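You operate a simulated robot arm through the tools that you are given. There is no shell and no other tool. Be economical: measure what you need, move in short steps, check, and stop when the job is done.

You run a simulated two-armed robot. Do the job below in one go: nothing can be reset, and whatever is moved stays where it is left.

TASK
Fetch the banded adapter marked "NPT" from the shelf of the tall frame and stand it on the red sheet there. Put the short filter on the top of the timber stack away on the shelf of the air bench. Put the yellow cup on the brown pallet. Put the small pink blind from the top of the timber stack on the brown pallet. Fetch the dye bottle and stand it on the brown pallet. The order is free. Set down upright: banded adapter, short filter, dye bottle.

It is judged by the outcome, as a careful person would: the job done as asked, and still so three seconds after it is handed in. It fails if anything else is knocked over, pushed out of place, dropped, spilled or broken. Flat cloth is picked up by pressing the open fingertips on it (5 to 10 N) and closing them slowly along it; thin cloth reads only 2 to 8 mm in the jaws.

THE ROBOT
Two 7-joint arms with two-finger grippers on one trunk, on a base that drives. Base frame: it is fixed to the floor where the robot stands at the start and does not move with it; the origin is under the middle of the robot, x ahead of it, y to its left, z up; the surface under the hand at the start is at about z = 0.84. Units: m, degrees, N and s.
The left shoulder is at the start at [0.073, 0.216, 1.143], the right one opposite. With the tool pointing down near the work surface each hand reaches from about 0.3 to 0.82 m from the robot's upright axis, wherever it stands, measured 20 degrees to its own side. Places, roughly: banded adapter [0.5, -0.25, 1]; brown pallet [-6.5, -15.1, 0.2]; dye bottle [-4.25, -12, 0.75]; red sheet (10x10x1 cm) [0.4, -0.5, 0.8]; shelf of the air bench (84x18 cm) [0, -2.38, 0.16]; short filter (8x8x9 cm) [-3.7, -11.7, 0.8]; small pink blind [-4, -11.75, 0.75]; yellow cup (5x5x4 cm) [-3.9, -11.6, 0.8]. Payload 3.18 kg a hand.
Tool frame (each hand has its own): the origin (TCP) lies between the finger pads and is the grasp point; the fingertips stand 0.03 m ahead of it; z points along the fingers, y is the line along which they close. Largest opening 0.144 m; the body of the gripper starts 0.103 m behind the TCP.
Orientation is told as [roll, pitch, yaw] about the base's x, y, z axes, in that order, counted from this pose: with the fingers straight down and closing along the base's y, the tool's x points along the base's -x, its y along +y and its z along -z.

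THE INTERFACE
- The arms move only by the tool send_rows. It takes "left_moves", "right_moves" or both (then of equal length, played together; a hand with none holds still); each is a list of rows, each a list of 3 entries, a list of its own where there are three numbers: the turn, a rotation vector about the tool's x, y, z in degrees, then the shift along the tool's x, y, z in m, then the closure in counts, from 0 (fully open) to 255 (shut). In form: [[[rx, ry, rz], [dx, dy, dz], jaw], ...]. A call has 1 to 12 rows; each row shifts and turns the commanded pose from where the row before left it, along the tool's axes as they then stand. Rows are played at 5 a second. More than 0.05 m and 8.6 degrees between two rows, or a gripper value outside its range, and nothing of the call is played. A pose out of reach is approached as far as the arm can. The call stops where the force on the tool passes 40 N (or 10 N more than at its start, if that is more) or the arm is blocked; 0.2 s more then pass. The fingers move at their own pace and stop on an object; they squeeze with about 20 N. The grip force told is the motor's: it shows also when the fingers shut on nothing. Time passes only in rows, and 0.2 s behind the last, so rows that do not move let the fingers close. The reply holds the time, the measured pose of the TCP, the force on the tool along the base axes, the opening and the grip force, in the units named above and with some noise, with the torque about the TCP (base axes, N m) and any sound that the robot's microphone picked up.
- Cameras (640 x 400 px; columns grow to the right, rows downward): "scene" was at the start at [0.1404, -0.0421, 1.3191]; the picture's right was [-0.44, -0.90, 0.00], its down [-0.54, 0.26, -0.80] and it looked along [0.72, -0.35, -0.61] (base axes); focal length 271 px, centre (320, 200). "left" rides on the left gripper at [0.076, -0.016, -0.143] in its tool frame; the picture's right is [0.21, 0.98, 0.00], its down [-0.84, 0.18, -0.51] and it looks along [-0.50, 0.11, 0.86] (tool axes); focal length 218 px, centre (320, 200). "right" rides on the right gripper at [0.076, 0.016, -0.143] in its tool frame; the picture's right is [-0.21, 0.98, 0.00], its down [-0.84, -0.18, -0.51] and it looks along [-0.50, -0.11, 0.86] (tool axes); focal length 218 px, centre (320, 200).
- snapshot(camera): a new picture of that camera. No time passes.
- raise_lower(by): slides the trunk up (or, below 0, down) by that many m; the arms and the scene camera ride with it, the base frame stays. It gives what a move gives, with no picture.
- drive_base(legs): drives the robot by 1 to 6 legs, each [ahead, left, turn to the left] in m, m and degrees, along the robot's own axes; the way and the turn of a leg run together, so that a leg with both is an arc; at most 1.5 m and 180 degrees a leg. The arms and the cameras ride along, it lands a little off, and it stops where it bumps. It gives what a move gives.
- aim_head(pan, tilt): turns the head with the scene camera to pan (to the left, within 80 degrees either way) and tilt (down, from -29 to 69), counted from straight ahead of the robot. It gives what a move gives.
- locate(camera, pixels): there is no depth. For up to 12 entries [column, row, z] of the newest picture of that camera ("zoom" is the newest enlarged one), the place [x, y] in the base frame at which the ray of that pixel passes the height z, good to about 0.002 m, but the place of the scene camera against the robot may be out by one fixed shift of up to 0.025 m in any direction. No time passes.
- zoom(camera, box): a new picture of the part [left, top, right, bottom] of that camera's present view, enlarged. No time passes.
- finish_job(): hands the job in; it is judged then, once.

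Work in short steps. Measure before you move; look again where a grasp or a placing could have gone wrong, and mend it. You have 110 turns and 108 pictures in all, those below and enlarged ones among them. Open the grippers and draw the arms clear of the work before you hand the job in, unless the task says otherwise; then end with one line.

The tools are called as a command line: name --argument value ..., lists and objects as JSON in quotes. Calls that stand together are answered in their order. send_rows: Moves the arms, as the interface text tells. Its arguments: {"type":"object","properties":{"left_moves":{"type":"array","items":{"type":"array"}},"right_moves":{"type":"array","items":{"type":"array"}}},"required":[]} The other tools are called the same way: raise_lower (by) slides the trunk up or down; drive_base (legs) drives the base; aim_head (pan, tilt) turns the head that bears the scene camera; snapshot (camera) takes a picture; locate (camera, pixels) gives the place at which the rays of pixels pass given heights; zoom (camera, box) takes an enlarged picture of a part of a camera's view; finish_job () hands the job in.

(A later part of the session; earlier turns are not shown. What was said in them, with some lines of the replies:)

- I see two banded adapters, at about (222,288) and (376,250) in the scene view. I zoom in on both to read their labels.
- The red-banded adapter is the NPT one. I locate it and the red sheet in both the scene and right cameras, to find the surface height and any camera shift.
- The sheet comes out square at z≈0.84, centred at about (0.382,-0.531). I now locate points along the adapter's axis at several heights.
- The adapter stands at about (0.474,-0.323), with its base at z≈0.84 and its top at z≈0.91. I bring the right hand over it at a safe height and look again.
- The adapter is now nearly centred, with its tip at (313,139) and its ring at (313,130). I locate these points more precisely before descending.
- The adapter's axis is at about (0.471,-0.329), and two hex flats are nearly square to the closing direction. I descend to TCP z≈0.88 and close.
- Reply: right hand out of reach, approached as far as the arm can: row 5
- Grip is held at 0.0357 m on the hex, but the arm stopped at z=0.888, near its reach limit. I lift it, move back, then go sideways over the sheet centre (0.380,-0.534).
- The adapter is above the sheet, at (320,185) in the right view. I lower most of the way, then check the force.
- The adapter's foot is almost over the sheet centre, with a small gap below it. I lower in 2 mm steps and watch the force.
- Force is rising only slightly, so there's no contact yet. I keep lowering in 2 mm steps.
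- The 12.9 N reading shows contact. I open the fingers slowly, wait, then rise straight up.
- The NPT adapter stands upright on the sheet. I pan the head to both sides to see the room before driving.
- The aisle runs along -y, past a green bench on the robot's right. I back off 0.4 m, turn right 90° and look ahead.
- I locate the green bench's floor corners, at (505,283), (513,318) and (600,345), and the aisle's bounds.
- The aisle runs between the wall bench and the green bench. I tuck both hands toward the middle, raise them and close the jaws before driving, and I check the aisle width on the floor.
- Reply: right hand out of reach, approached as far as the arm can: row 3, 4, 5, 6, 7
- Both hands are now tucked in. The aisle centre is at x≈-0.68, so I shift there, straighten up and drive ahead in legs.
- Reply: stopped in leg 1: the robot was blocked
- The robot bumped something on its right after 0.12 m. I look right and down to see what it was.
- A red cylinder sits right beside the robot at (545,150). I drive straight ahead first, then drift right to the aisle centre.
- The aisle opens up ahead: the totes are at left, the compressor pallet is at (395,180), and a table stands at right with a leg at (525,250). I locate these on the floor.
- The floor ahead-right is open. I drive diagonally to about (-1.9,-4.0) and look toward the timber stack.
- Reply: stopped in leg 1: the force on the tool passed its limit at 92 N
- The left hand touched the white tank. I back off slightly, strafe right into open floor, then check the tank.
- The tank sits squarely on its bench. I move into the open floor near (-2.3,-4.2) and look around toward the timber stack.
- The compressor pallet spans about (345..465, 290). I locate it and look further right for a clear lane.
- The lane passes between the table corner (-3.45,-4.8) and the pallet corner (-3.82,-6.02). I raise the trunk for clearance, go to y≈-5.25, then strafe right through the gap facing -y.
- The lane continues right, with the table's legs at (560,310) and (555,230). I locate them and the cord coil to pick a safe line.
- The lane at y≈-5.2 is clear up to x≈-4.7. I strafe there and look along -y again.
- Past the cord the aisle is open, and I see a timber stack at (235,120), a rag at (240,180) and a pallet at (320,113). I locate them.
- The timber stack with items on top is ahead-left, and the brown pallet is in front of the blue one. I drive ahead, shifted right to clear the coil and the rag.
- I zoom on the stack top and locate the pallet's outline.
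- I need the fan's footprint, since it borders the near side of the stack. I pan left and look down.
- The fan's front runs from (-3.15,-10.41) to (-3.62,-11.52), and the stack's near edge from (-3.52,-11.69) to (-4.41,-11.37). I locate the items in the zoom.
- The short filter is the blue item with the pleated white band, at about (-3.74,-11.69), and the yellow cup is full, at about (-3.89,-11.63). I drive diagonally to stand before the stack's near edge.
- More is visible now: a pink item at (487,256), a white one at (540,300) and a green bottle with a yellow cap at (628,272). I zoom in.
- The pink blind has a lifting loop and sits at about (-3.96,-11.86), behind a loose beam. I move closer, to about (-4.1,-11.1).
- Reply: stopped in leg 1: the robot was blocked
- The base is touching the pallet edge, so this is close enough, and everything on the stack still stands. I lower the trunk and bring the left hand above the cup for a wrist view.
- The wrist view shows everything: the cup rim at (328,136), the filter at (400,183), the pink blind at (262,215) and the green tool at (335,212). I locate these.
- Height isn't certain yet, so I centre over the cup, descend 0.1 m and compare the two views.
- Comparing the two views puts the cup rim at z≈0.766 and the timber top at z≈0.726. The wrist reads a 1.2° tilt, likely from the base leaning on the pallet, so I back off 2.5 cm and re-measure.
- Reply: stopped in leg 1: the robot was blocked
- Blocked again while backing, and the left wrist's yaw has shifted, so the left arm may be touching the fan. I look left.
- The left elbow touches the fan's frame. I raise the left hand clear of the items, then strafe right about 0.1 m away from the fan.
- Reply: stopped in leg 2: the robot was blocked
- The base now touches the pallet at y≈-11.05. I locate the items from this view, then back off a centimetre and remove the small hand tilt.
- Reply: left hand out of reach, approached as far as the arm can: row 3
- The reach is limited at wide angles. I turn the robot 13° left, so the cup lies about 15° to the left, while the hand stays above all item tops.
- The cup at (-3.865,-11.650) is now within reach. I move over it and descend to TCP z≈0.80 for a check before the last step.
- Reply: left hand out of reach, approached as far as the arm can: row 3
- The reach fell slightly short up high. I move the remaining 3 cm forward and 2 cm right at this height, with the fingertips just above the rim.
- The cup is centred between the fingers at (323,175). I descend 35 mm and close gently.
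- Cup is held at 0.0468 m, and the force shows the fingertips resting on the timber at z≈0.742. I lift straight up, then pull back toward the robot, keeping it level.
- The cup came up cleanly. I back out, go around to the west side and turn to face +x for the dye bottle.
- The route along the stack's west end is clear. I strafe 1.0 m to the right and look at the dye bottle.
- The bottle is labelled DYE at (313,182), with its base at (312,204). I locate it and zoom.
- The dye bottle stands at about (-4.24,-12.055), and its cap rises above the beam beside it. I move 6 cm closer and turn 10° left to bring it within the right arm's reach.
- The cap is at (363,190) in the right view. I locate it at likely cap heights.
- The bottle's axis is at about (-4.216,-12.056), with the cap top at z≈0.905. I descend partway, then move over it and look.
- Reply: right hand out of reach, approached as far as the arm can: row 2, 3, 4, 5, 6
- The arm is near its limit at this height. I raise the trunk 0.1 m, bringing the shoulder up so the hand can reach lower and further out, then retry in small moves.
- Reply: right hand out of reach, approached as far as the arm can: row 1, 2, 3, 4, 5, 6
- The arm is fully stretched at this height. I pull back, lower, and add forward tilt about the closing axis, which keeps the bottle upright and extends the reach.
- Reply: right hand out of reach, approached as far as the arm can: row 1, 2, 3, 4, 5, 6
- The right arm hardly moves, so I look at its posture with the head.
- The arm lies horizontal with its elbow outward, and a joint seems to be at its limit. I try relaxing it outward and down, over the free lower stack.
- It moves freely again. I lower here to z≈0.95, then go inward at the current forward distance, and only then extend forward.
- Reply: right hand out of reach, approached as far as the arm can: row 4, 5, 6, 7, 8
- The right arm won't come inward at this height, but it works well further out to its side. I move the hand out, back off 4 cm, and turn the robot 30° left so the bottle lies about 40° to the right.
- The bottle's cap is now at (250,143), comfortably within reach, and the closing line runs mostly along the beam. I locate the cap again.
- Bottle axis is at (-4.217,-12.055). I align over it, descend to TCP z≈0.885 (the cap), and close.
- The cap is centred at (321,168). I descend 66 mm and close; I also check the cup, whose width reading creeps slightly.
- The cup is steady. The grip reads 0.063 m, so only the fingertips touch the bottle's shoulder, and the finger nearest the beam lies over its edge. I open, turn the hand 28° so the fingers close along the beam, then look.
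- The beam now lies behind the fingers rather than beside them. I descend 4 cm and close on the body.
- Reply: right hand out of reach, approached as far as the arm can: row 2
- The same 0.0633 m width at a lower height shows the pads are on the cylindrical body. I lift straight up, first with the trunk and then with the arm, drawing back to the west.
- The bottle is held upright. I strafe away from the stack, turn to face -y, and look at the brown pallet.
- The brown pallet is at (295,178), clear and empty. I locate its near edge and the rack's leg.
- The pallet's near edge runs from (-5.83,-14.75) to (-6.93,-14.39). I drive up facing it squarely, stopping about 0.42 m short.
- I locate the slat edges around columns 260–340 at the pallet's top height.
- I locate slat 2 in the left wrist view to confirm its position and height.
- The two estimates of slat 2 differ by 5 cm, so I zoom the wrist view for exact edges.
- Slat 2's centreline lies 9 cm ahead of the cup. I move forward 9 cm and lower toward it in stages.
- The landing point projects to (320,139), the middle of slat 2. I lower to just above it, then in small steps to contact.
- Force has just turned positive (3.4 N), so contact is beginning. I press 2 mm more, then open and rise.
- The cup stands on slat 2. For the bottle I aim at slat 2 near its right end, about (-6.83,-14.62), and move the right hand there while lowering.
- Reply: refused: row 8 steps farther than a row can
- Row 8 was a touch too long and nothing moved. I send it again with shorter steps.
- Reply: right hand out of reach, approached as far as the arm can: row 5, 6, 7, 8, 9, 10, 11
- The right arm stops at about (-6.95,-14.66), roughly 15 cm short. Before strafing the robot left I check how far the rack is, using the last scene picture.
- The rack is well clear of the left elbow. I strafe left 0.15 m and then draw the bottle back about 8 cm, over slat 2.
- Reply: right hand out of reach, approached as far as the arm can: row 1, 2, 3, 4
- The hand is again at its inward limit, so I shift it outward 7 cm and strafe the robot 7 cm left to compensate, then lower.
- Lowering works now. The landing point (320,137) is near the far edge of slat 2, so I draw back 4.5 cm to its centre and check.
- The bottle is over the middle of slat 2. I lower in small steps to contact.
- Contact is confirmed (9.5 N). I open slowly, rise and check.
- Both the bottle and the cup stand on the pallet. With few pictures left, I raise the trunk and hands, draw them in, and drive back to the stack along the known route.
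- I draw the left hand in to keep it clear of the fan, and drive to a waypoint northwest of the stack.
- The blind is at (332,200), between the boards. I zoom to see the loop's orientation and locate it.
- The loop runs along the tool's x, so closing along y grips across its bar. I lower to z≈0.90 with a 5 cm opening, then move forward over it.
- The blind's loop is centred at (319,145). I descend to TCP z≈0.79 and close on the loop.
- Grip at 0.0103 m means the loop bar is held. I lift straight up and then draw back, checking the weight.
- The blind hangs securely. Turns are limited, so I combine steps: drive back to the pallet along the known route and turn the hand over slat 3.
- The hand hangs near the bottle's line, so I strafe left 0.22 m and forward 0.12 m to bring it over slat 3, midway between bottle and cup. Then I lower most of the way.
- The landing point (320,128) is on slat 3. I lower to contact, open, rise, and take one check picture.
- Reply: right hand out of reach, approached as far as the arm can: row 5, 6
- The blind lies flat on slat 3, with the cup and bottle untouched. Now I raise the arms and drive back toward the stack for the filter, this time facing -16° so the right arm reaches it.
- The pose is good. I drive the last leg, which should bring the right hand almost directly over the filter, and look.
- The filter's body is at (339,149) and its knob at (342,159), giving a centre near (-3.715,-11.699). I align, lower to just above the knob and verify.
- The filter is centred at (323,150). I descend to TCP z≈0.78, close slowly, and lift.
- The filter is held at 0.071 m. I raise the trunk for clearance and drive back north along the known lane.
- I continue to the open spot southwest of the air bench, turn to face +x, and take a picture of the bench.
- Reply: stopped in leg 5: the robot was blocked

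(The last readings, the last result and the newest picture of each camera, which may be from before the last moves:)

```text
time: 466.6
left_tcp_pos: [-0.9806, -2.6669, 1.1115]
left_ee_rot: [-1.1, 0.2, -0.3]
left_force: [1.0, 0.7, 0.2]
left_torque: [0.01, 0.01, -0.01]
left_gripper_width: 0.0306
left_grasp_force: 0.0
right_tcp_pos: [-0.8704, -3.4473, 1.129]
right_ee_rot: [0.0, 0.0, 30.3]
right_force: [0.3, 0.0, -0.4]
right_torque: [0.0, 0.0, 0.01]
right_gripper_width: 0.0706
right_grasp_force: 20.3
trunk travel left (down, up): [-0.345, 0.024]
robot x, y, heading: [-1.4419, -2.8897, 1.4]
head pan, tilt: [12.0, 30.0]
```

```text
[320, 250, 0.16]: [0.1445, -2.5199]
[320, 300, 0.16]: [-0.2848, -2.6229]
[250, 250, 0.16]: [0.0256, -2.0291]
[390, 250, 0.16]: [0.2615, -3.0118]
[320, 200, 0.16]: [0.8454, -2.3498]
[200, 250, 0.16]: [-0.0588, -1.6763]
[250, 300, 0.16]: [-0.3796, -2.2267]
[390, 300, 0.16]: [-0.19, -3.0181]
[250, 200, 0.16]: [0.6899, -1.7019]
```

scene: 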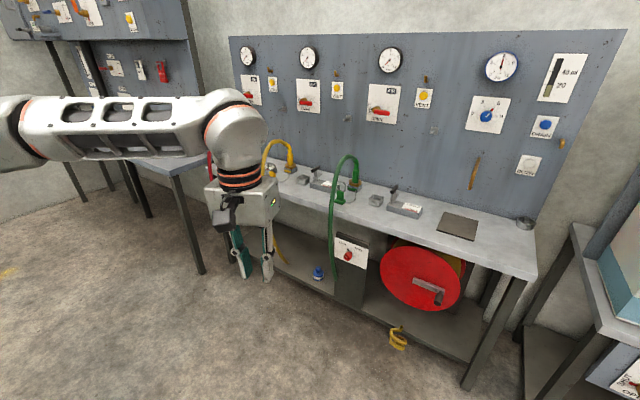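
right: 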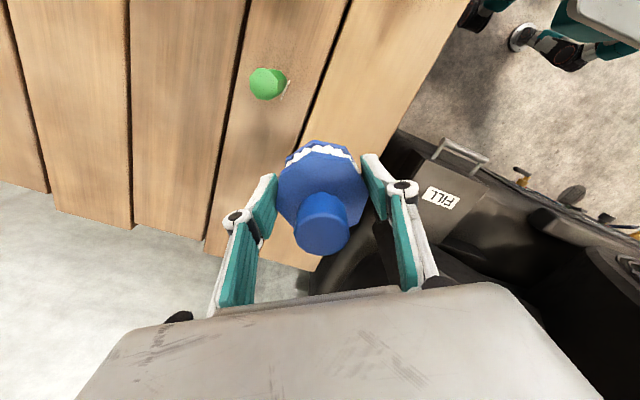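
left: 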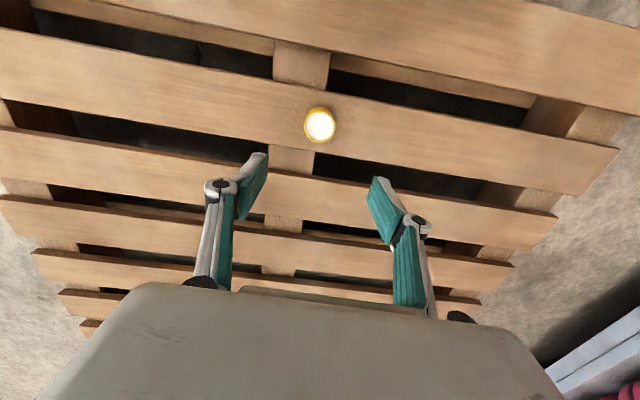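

The shelf's open bay is visible, with another blue item at (318,275) and free space to its left. I retract the right hand, drive forward into the aisle, strafe left to y≈-1.92, then lower the trunk and hand in front of the shelf and look.

send_rows --right_moves '[[[0, 0, 0], [0.0216, 0.0369, 0], 160], [[0, 0, 0], [0.0216, 0.0369, 0], 160], [[0, 0, 0], [0.0216, 0.0369, 0], 160], [[0, 0, 0], [0.0216, 0.0369, 0], 160], [[0, 0, 0], [0.0216, 0.0369, 0], 160], [[0, 0, 0], [0.0216, 0.0369, 0], 160], [[0, 0, 0], [0.0216, 0.0369, 0], 160]]'

drive_base --legs '[[0.74, -0.02, -1.5], [0, 0.97, 0]]'

raise_lower --by -0.34

send_rows --right_moves '[[[0, 0, 0], [0, 0, 0.045], 160], [[0, 0, 0], [0, 0, 0.045], 160], [[0, 0, 0], [0, 0, 0.045], 160], [[0, 0, 0], [0, 0, 0.045], 160], [[0, 0, 0], [0, 0, 0.045], 160], [[0, 0, 0], [0, 0, 0.045], 160], [[0, 0, 0], [0, 0, 0.045], 160], [[0, 0, 0], [0, 0, 0.045], 160], [[0, 0, 0], [0, 0, 0.045], 160], [[0, 0, 0], [0, 0, 0], 160]]'

snapshot --camera "right"

aim_head --pan -35 --tilt 45

snapshot --camera "scene"

locate --camera "scene" --pixels '[[320, 150, 0.16], [320, 200, 0.16], [320, 250, 0.16], [260, 200, 0.16], [380, 200, 0.16], [260, 150, 0.16], [380, 150, 0.16], [380, 250, 0.16], [260, 250, 0.16], [440, 200, 0.16], [200, 200, 0.16]]'

```text
time: 468.2
left_tcp_pos: [-0.9819, -2.6677, 1.1118]
left_ee_rot: [-1.1, 0.2, -0.3]
left_force: [-0.2, 0.1, -0.4]
left_torque: [-0.01, -0.05, -0.04]
left_gripper_width: 0.0312
left_grasp_force: 0.1
right_tcp_pos: [-1.13, -3.2984, 1.1296]
right_ee_rot: [0.0, -0.2, 30.2]
right_force: [-0.6, 0.2, -0.6]
right_torque: [-0.03, -0.04, 0.0]
right_gripper_width: 0.0707
right_grasp_force: 19.8
trunk travel left (down, up): [-0.345, 0.024]
robot x, y, heading: [-1.4401, -2.8901, 1.0]
head pan, tilt: [12.0, 30.0]
```

```text
time: 480.5
left_tcp_pos: [-0.224, -1.7507, 1.112]
left_ee_rot: [-1.1, 0.2, -2.2]
left_force: [0.4, -0.5, 0.0]
left_torque: [0.02, -0.01, 0.02]
left_gripper_width: 0.031
left_grasp_force: 0.1
right_tcp_pos: [-0.3942, -2.3752, 1.1277]
right_ee_rot: [-0.1, 0.0, 28.3]
right_force: [0.2, 0.0, -0.1]
right_torque: [-0.01, 0.0, 0.0]
right_gripper_width: 0.0706
right_grasp_force: 19.6
trunk travel left (down, up): [-0.345, 0.024]
robot x, y, heading: [-0.6914, -1.9561, -0.3]
head pan, tilt: [12.0, 30.0]
```

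```text
time: 483.8
left_tcp_pos: [-0.2246, -1.7502, 0.7723]
left_ee_rot: [-1.1, 0.0, -2.2]
left_force: [0.0, -0.2, 0.2]
left_torque: [-0.01, -0.06, -0.02]
left_gripper_width: 0.0308
left_grasp_force: 0.2
right_tcp_pos: [-0.4128, -2.3757, 0.6691]
right_ee_rot: [22.0, 34.1, 35.2]
right_force: [-0.1, -0.1, -1.2]
right_torque: [0.01, 0.0, -0.01]
right_gripper_width: 0.0705
right_grasp_force: 20.5
trunk travel left (down, up): [-0.005, 0.364]
robot x, y, heading: [-0.6935, -1.9581, -0.4]
head pan, tilt: [12.0, 30.0]
```

```text
time: 486.0
left_tcp_pos: [-0.2294, -1.7465, 0.7796]
left_ee_rot: [-1.6, -0.9, -2.2]
left_force: [-1.0, 0.4, -0.1]
left_torque: [0.03, 0.0, -0.03]
left_gripper_width: 0.0309
left_grasp_force: 0.1
right_tcp_pos: [-0.572, -2.4825, 0.4041]
right_ee_rot: [20.0, 32.0, 33.6]
right_force: [0.4, 0.1, -1.1]
right_torque: [0.0, -0.01, -0.02]
right_gripper_width: 0.0703
right_grasp_force: 19.9
right hand out of reach, approached as far as the arm can: row 1, 2, 3, 4, 5, 6, 7, 8, 9
trunk travel left (down, up): [-0.005, 0.364]
robot x, y, heading: [-0.6942, -1.956, -0.4]
head pan, tilt: [12.0, 30.0]
```

```text
9 pictures are left
```

right: 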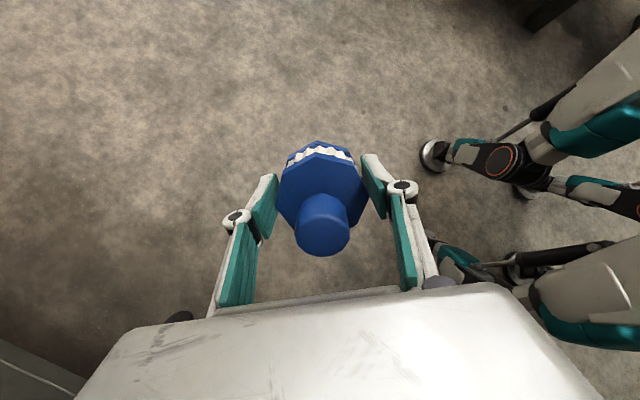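

```text
time: 487.1
left_tcp_pos: [-0.231, -1.7448, 0.78]
left_ee_rot: [-1.5, -0.9, -2.3]
left_force: [-0.1, -0.6, 0.1]
left_torque: [-0.02, 0.02, -0.01]
left_gripper_width: 0.0309
left_grasp_force: 0.0
right_tcp_pos: [-0.5749, -2.4816, 0.4024]
right_ee_rot: [20.2, 32.1, 33.7]
right_force: [0.0, -0.5, -0.7]
right_torque: [0.0, 0.03, 0.01]
right_gripper_width: 0.0703
right_grasp_force: 20.2
trunk travel left (down, up): [-0.005, 0.364]
robot x, y, heading: [-0.696, -1.9605, -0.5]
head pan, tilt: [-35.0, 45.0]
```

```text
8 pictures are left
```

scene: 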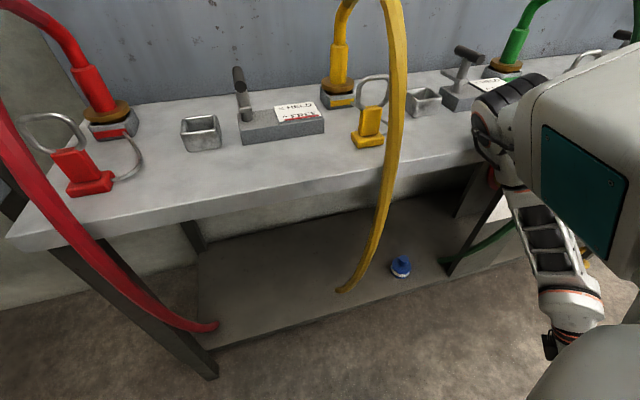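

```text
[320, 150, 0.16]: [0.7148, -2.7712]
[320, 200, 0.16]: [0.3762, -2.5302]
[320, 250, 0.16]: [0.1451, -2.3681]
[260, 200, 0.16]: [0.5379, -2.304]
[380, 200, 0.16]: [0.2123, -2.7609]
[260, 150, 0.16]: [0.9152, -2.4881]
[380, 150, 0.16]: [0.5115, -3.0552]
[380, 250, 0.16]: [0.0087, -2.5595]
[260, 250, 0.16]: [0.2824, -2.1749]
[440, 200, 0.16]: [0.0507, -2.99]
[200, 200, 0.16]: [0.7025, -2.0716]
```

The retraction pushed the right arm to its limit and tilted the hand; the filter is still held. The free shelf spot lies between the red and yellow hoses, at about (0.02,-2.14). I straighten the hand while moving it forward, raise the left hand, strafe left and look.

send_rows --right_moves '[[[6.7, 0, 0], [-0.036, -0.01, -0.024], 160], [[6.7, 0, 0], [-0.036, -0.01, -0.024], 160], [[6.7, 0, 0], [-0.036, -0.01, -0.024], 160], [[0, -8, 0], [-0.036, -0.012, -0.018], 160], [[0, -8, 0], [-0.036, -0.012, -0.012], 160], [[0, -8, 0], [-0.036, -0.012, 0], 160], [[0, -8, 0], [-0.036, -0.012, 0], 160], [[0, 0, 0], [-0.03, -0.02, 0], 160], [[0, 0, 0], [0, 0, 0], 160]]' --left_moves '[[[0, 0, 0], [0.015, 0, -0.04], 200], [[0, 0, 0], [0.015, 0, -0.04], 200], [[0, 0, 0], [0.015, 0, -0.04], 200], [[0, 0, 0], [0.015, 0, -0.03], 200], [[0, 0, 0], [0, 0, 0], 200], [[0, 0, 0], [0, 0, 0], 200], [[0, 0, 0], [0, 0, 0], 200], [[0, 0, 0], [0, 0, 0], 200], [[0, 0, 0], [0, 0, 0], 200]]'

drive_base --legs '[[0, 0.28, 0]]'

snapshot --camera "right"

locate --camera "right" --pixels '[[320, 130, 0.16], [320, 100, 0.16], [320, 250, 0.16], [200, 200, 0.16], [450, 200, 0.16], [320, 200, 0.16], [200, 260, 0.16], [450, 260, 0.16]]'

```text
time: 489.4
left_tcp_pos: [-0.3064, -1.7338, 0.9271]
left_ee_rot: [-1.6, -0.7, -2.6]
left_force: [0.8, 0.3, 0.8]
left_torque: [-0.02, -0.02, -0.05]
left_gripper_width: 0.0312
left_grasp_force: 0.2
right_tcp_pos: [-0.2779, -2.4969, 0.3584]
right_ee_rot: [7.8, 2.2, 30.4]
right_force: [0.3, 0.3, -0.7]
right_torque: [0.0, 0.02, -0.02]
right_gripper_width: 0.0707
right_grasp_force: 20.3
right hand out of reach, approached as far as the arm can: row 1, 2, 3
trunk travel left (down, up): [-0.005, 0.364]
robot x, y, heading: [-0.708, -1.9543, -0.7]
head pan, tilt: [-35.0, 45.0]
stopped in row 9 (left hand): the arm was blocked; the commanded pose is now the measured one
```

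```text
time: 492.4
left_tcp_pos: [-0.2894, -1.4679, 0.9226]
left_ee_rot: [-1.1, 0.2, -2.7]
left_force: [0.0, 0.0, 0.6]
left_torque: [-0.02, 0.02, 0.0]
left_gripper_width: 0.0311
left_grasp_force: 0.0
right_tcp_pos: [-0.2688, -2.2272, 0.3461]
right_ee_rot: [8.3, 2.6, 30.3]
right_force: [-0.1, 0.2, -0.3]
right_torque: [0.0, -0.02, 0.0]
right_gripper_width: 0.0704
right_grasp_force: 19.9
trunk travel left (down, up): [-0.005, 0.364]
robot x, y, heading: [-0.7071, -1.6793, -0.9]
head pan, tilt: [-35.0, 45.0]
```

```text
7 pictures are left
```

right: 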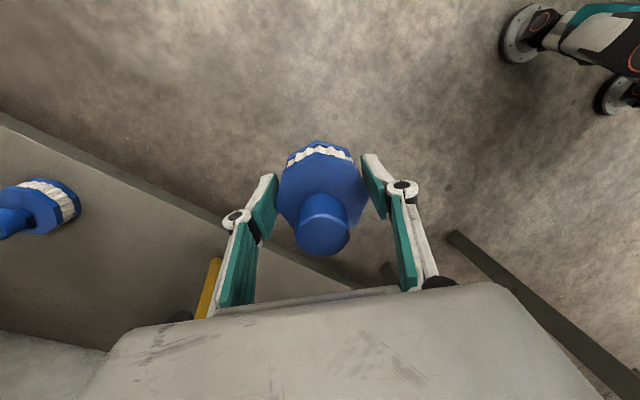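

```text
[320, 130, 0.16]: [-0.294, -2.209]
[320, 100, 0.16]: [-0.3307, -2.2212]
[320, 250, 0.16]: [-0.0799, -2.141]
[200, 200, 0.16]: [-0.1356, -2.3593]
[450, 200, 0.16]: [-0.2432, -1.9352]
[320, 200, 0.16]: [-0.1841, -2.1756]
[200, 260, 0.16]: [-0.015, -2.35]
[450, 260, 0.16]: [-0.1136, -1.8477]
```

The hand is nearly upright in front of the shelf, whose front edge runs from (0,115) to (350,288). I drive 0.1 m forward, level the hand, and extend it over the shelf spot near (0.015,-2.15).

drive_base --legs '[[0.1, 0, 0]]'

send_rows --right_moves '[[[4.2, -1.3, 0], [-0.01, 0, 0], 160], [[4.1, -1.3, 0], [-0.01, 0, 0], 160], [[0, 0, 0], [-0.0396, -0.005, 0], 160], [[0, 0, 0], [-0.0396, -0.005, 0.01], 160], [[0, 0, 0], [-0.0396, -0.005, 0.01], 160], [[0, 0, 0], [-0.0396, -0.005, 0.01], 160], [[0, 0, 0], [-0.02, -0.005, 0], 160], [[0, 0, 0], [0, 0, 0], 160]]'

snapshot --camera "right"

snapshot --camera "scene"

```text
time: 493.6
left_tcp_pos: [-0.1989, -1.4673, 0.9244]
left_ee_rot: [-1.4, -0.2, -3.3]
left_force: [0.4, -1.0, -0.7]
left_torque: [-0.03, 0.0, 0.02]
left_gripper_width: 0.0313
left_grasp_force: 0.2
right_tcp_pos: [-0.2084, -2.2217, 0.3474]
right_ee_rot: [9.9, 3.9, 29.4]
right_force: [0.3, 0.1, -0.6]
right_torque: [0.02, 0.0, -0.02]
right_gripper_width: 0.0706
right_grasp_force: 19.9
trunk travel left (down, up): [-0.005, 0.364]
robot x, y, heading: [-0.606, -1.6801, -1.6]
head pan, tilt: [-35.0, 45.0]
stopped in leg 1: the robot was blocked; the commanded pose is now the measured one
```

```text
time: 495.6
left_tcp_pos: [-0.248, -1.4498, 0.9277]
left_ee_rot: [-1.6, -0.7, -3.8]
left_force: [-0.7, -0.7, 0.6]
left_torque: [-0.01, 0.03, -0.02]
left_gripper_width: 0.0311
left_grasp_force: 0.3
right_tcp_pos: [-0.0884, -2.1322, 0.3147]
right_ee_rot: [2.1, 2.0, 28.7]
right_force: [0.0, -0.3, -0.3]
right_torque: [-0.01, 0.0, -0.03]
right_gripper_width: 0.0704
right_grasp_force: 20.3
right hand out of reach, approached as far as the arm can: row 5
trunk travel left (down, up): [-0.005, 0.364]
robot x, y, heading: [-0.6475, -1.6604, -2.2]
head pan, tilt: [-35.0, 45.0]
stopped in row 8 (right hand): the arm was blocked; the commanded pose is now the measured one
```

```text
6 pictures are left
```

right: 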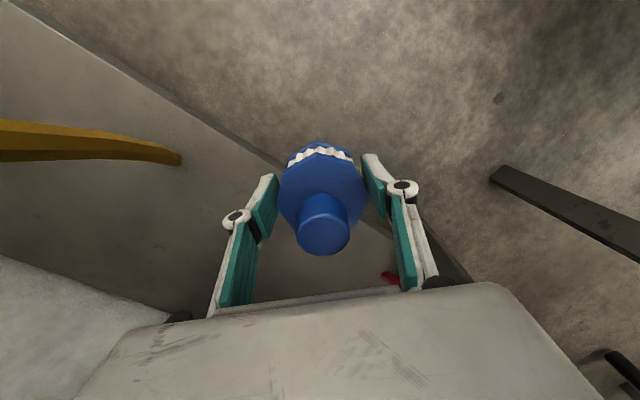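

```text
5 pictures are left
```

scene: 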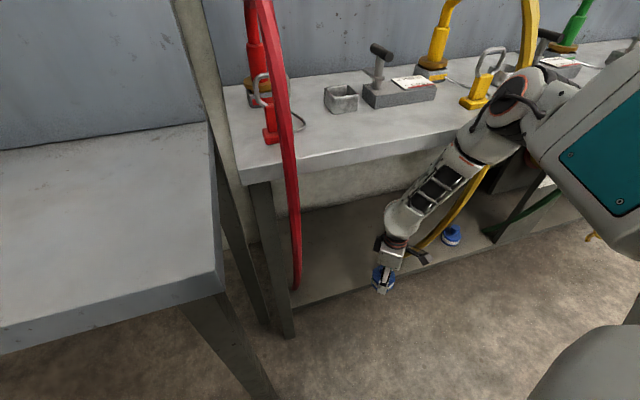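

The forearm meets the bench-top edge, leaving the filter about 7 cm short of the shelf's edge. I tilt the hand forward about 20° so the wrist stays outside, reach in 12 cm between the hoses, and lower close to the shelf.

send_rows --right_moves '[[[1, -7, 0], [0, 0, 0], 160], [[1, -7, 0], [0, 0, 0], 160], [[0, -6, 0], [0, 0, 0], 160], [[0, 0, 0], [-0.038, -0.0167, 0.0123], 160], [[0, 0, 0], [-0.038, -0.0167, 0.0123], 160], [[0, 0, 0], [-0.038, -0.0167, 0.0123], 160], [[0, 0, 0], [0.0103, 0, 0.032], 160], [[0, 0, 0], [0.0103, 0, 0.032], 160], [[0, 0, 0], [0.008, 0, 0.025], 160], [[0, 0, 0], [0, 0, 0], 160]]'

snapshot --camera "right"

```text
time: 497.8
left_tcp_pos: [-0.2333, -1.4596, 0.9221]
left_ee_rot: [-1.0, 0.1, -3.6]
left_force: [-0.3, -0.5, 0.0]
left_torque: [-0.01, -0.02, 0.0]
left_gripper_width: 0.0312
left_grasp_force: 0.0
right_tcp_pos: [0.0438, -2.1206, 0.2197]
right_ee_rot: [0.8, -17.6, 28.3]
right_force: [-0.1, -0.5, -0.8]
right_torque: [0.02, 0.0, 0.03]
right_gripper_width: 0.0705
right_grasp_force: 19.8
right hand out of reach, approached as far as the arm can: row 9
trunk travel left (down, up): [-0.005, 0.364]
robot x, y, heading: [-0.6478, -1.6609, -1.8]
head pan, tilt: [-35.0, 45.0]
```

```text
4 pictures are left
```

right: 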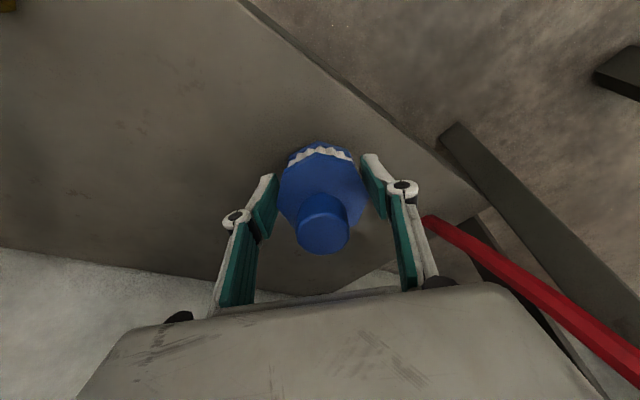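

The filter is now well over the shelf, with the red hose near the right finger at (425,220). I back off 3 cm and shift slightly left, away from the hose, reduce the tilt, and lower to contact.

send_rows --right_moves '[[[0, 0, 0], [0.014, -0.008, -0.004], 160], [[0, 0, 0], [0.014, -0.008, -0.004], 160], [[0, 4, 0], [0.002, 0, 0.005], 160], [[0, 4, 0], [0.001, 0, 0.005], 160], [[0, 0, 0], [0, 0, 0], 160]]'

send_rows --right_moves '[[[0, 0, 0], [0.001, 0, 0.004], 160], [[0, 0, 0], [0.001, 0, 0.004], 160], [[0, 0, 0], [0, 0, 0.003], 160], [[0, 0, 0], [0, 0, 0], 160]]'

```text
time: 499.0
left_tcp_pos: [-0.233, -1.4597, 0.9223]
left_ee_rot: [-1.1, 0.2, -3.6]
left_force: [0.3, -0.1, -0.4]
left_torque: [0.02, -0.01, -0.02]
left_gripper_width: 0.0312
left_grasp_force: 0.2
right_tcp_pos: [0.0187, -2.1479, 0.2132]
right_ee_rot: [1.0, -10.8, 28.2]
right_force: [-0.5, 0.4, -0.5]
right_torque: [-0.03, 0.02, -0.03]
right_gripper_width: 0.0705
right_grasp_force: 20.0
right hand out of reach, approached as far as the arm can: row 4
trunk travel left (down, up): [-0.005, 0.364]
robot x, y, heading: [-0.6463, -1.6615, -1.6]
head pan, tilt: [-35.0, 45.0]
```

```text
time: 500.0
left_tcp_pos: [-0.2348, -1.4598, 0.9229]
left_ee_rot: [-1.1, 0.2, -3.7]
left_force: [-0.4, 0.1, -1.1]
left_torque: [0.01, 0.01, 0.03]
left_gripper_width: 0.0312
left_grasp_force: 0.2
right_tcp_pos: [0.0133, -2.1473, 0.213]
right_ee_rot: [0.8, -9.7, 28.4]
right_force: [0.3, 0.4, -0.8]
right_torque: [-0.02, 0.01, -0.03]
right_gripper_width: 0.0706
right_grasp_force: 20.0
right hand out of reach, approached as far as the arm can: row 1, 2
trunk travel left (down, up): [-0.005, 0.364]
robot x, y, heading: [-0.6505, -1.6631, -1.6]
head pan, tilt: [-35.0, 45.0]
5 turns are left
```

The arm's lower limit leaves the filter a few mm above the shelf. I lower the trunk its last 5 mm, open slowly, and withdraw straight back, then check.

raise_lower --by -0.005

send_rows --right_moves '[[[0, 0, 0], [0, 0, 0.002], 130], [[0, 0, 0], [0, 0, 0], 120], [[0, 0, 0], [0, 0, 0], 105], [[0, 0, 0], [0, 0, 0], 90], [[0, 0, 0], [0, 0, 0], 88], [[0, 0, 0], [0.03, 0, -0.005], 88], [[0, 0, 0], [0.04, 0, -0.007], 88], [[0, 0, 0], [0.04, 0, -0.007], 88], [[0, 0, 0], [0.04, 0, -0.01], 88], [[0, 0, 0], [0, 0, 0], 88]]'

snapshot --camera "right"

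snapshot --camera "scene"

```text
time: 500.5
left_tcp_pos: [-0.2352, -1.4584, 0.9176]
left_ee_rot: [-1.1, 0.2, -3.6]
left_force: [0.0, -0.3, 0.1]
left_torque: [-0.01, -0.07, 0.0]
left_gripper_width: 0.0312
left_grasp_force: 0.1
right_tcp_pos: [0.014, -2.1477, 0.2053]
right_ee_rot: [0.8, -9.6, 28.5]
right_force: [-0.1, -0.6, -0.6]
right_torque: [-0.02, 0.01, 0.0]
right_gripper_width: 0.0706
right_grasp_force: 20.1
trunk travel left (down, up): [0.0, 0.369]
robot x, y, heading: [-0.6483, -1.6653, -1.8]
head pan, tilt: [-35.0, 45.0]
```

```text
time: 502.7
left_tcp_pos: [-0.2329, -1.4595, 0.9177]
left_ee_rot: [-1.0, 0.3, -3.6]
left_force: [-0.2, 0.4, -0.7]
left_torque: [0.03, -0.03, -0.01]
left_gripper_width: 0.0314
left_grasp_force: 0.0
right_tcp_pos: [-0.1217, -2.2213, 0.2087]
right_ee_rot: [0.9, -9.7, 28.4]
right_force: [-0.1, 0.0, -0.1]
right_torque: [0.01, 0.02, -0.04]
right_gripper_width: 0.0943
right_grasp_force: 0.1
trunk travel left (down, up): [0.0, 0.369]
robot x, y, heading: [-0.6482, -1.6648, -1.7]
head pan, tilt: [-35.0, 45.0]
```

```text
3 pictures are left
```

right: 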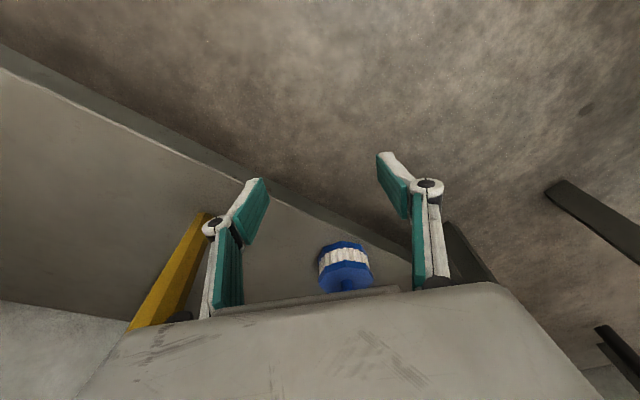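

```text
2 pictures are left
4 turns are left
```

scene: 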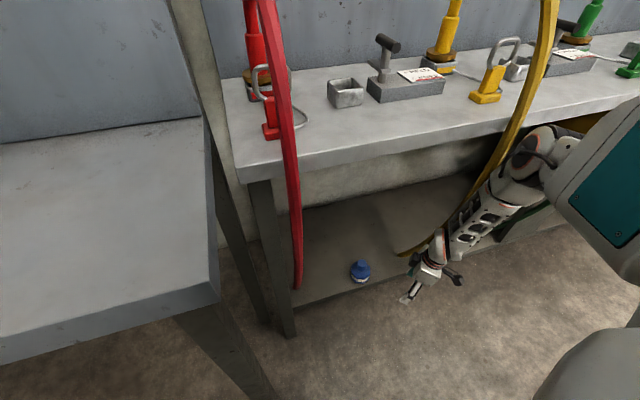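

The filter stands upright on the shelf, clear of both hoses. I back the robot straight out, open both grippers, and check once more.

drive_base --legs '[[-0.2, 0, 0]]'

send_rows --left_moves '[[[0, 0, 0], [0, 0, 0], 100], [[0, 0, 0], [0, 0, 0], 0], [[0, 0, 0], [0, 0, 0], 0], [[0, 0, 0], [0, 0, 0], 0]]' --right_moves '[[[0, 0, 0], [0, 0, 0], 40], [[0, 0, 0], [0, 0, 0], 0], [[0, 0, 0], [0, 0, 0], 0], [[0, 0, 0], [0, 0, 0], 0]]'

zoom --camera "scene" --box '[220, 140, 540, 340]'

```text
time: 504.3
left_tcp_pos: [-0.4289, -1.4535, 0.9172]
left_ee_rot: [-1.2, 0.2, -3.7]
left_force: [0.3, 0.2, 0.1]
left_torque: [0.05, 0.0, -0.03]
left_gripper_width: 0.031
left_grasp_force: 0.0
right_tcp_pos: [-0.3151, -2.2143, 0.2098]
right_ee_rot: [0.8, -9.5, 28.3]
right_force: [-0.1, -0.3, 0.3]
right_torque: [0.03, 0.05, -0.04]
right_gripper_width: 0.0942
right_grasp_force: 0.1
trunk travel left (down, up): [0.0, 0.369]
robot x, y, heading: [-0.8432, -1.6543, -2.0]
head pan, tilt: [-35.0, 45.0]
```

```text
time: 505.3
left_tcp_pos: [-0.4273, -1.4539, 0.9189]
left_ee_rot: [-1.1, 0.2, -3.7]
left_force: [0.0, 0.3, 0.3]
left_torque: [-0.01, 0.02, -0.01]
left_gripper_width: 0.1439
left_grasp_force: 0.1
right_tcp_pos: [-0.3148, -2.2139, 0.2096]
right_ee_rot: [0.9, -9.6, 28.3]
right_force: [-0.5, 0.7, -0.8]
right_torque: [0.02, 0.0, -0.01]
right_gripper_width: 0.1439
right_grasp_force: 0.0
trunk travel left (down, up): [0.0, 0.369]
robot x, y, heading: [-0.8401, -1.6572, -1.8]
head pan, tilt: [-35.0, 45.0]
```

```text
2.00 times, centred on (380, 240) of scene
3 turns are left
```

zoom: 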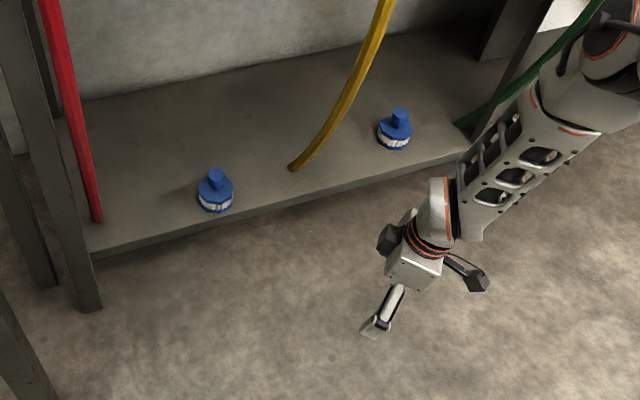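

The filter stands upright on the air bench's shelf, and both hands are open and clear. I hand the job in.

finish_job

```text
The job is handed in.
```

All five items are where you asked: the NPT adapter upright on the red sheet, the short filter upright on the air bench's shelf, and the cup, pink blind and upright dye bottle on the brown pallet. On the way the left hand hit the white tank (92 N), the base and left arm bumped other things several times, including the fan frame and the timber pallet, and the right forearm pressed on the air bench's edge. The tank still sat squarely on its bench, and I saw nothing else knocked over or out of place.
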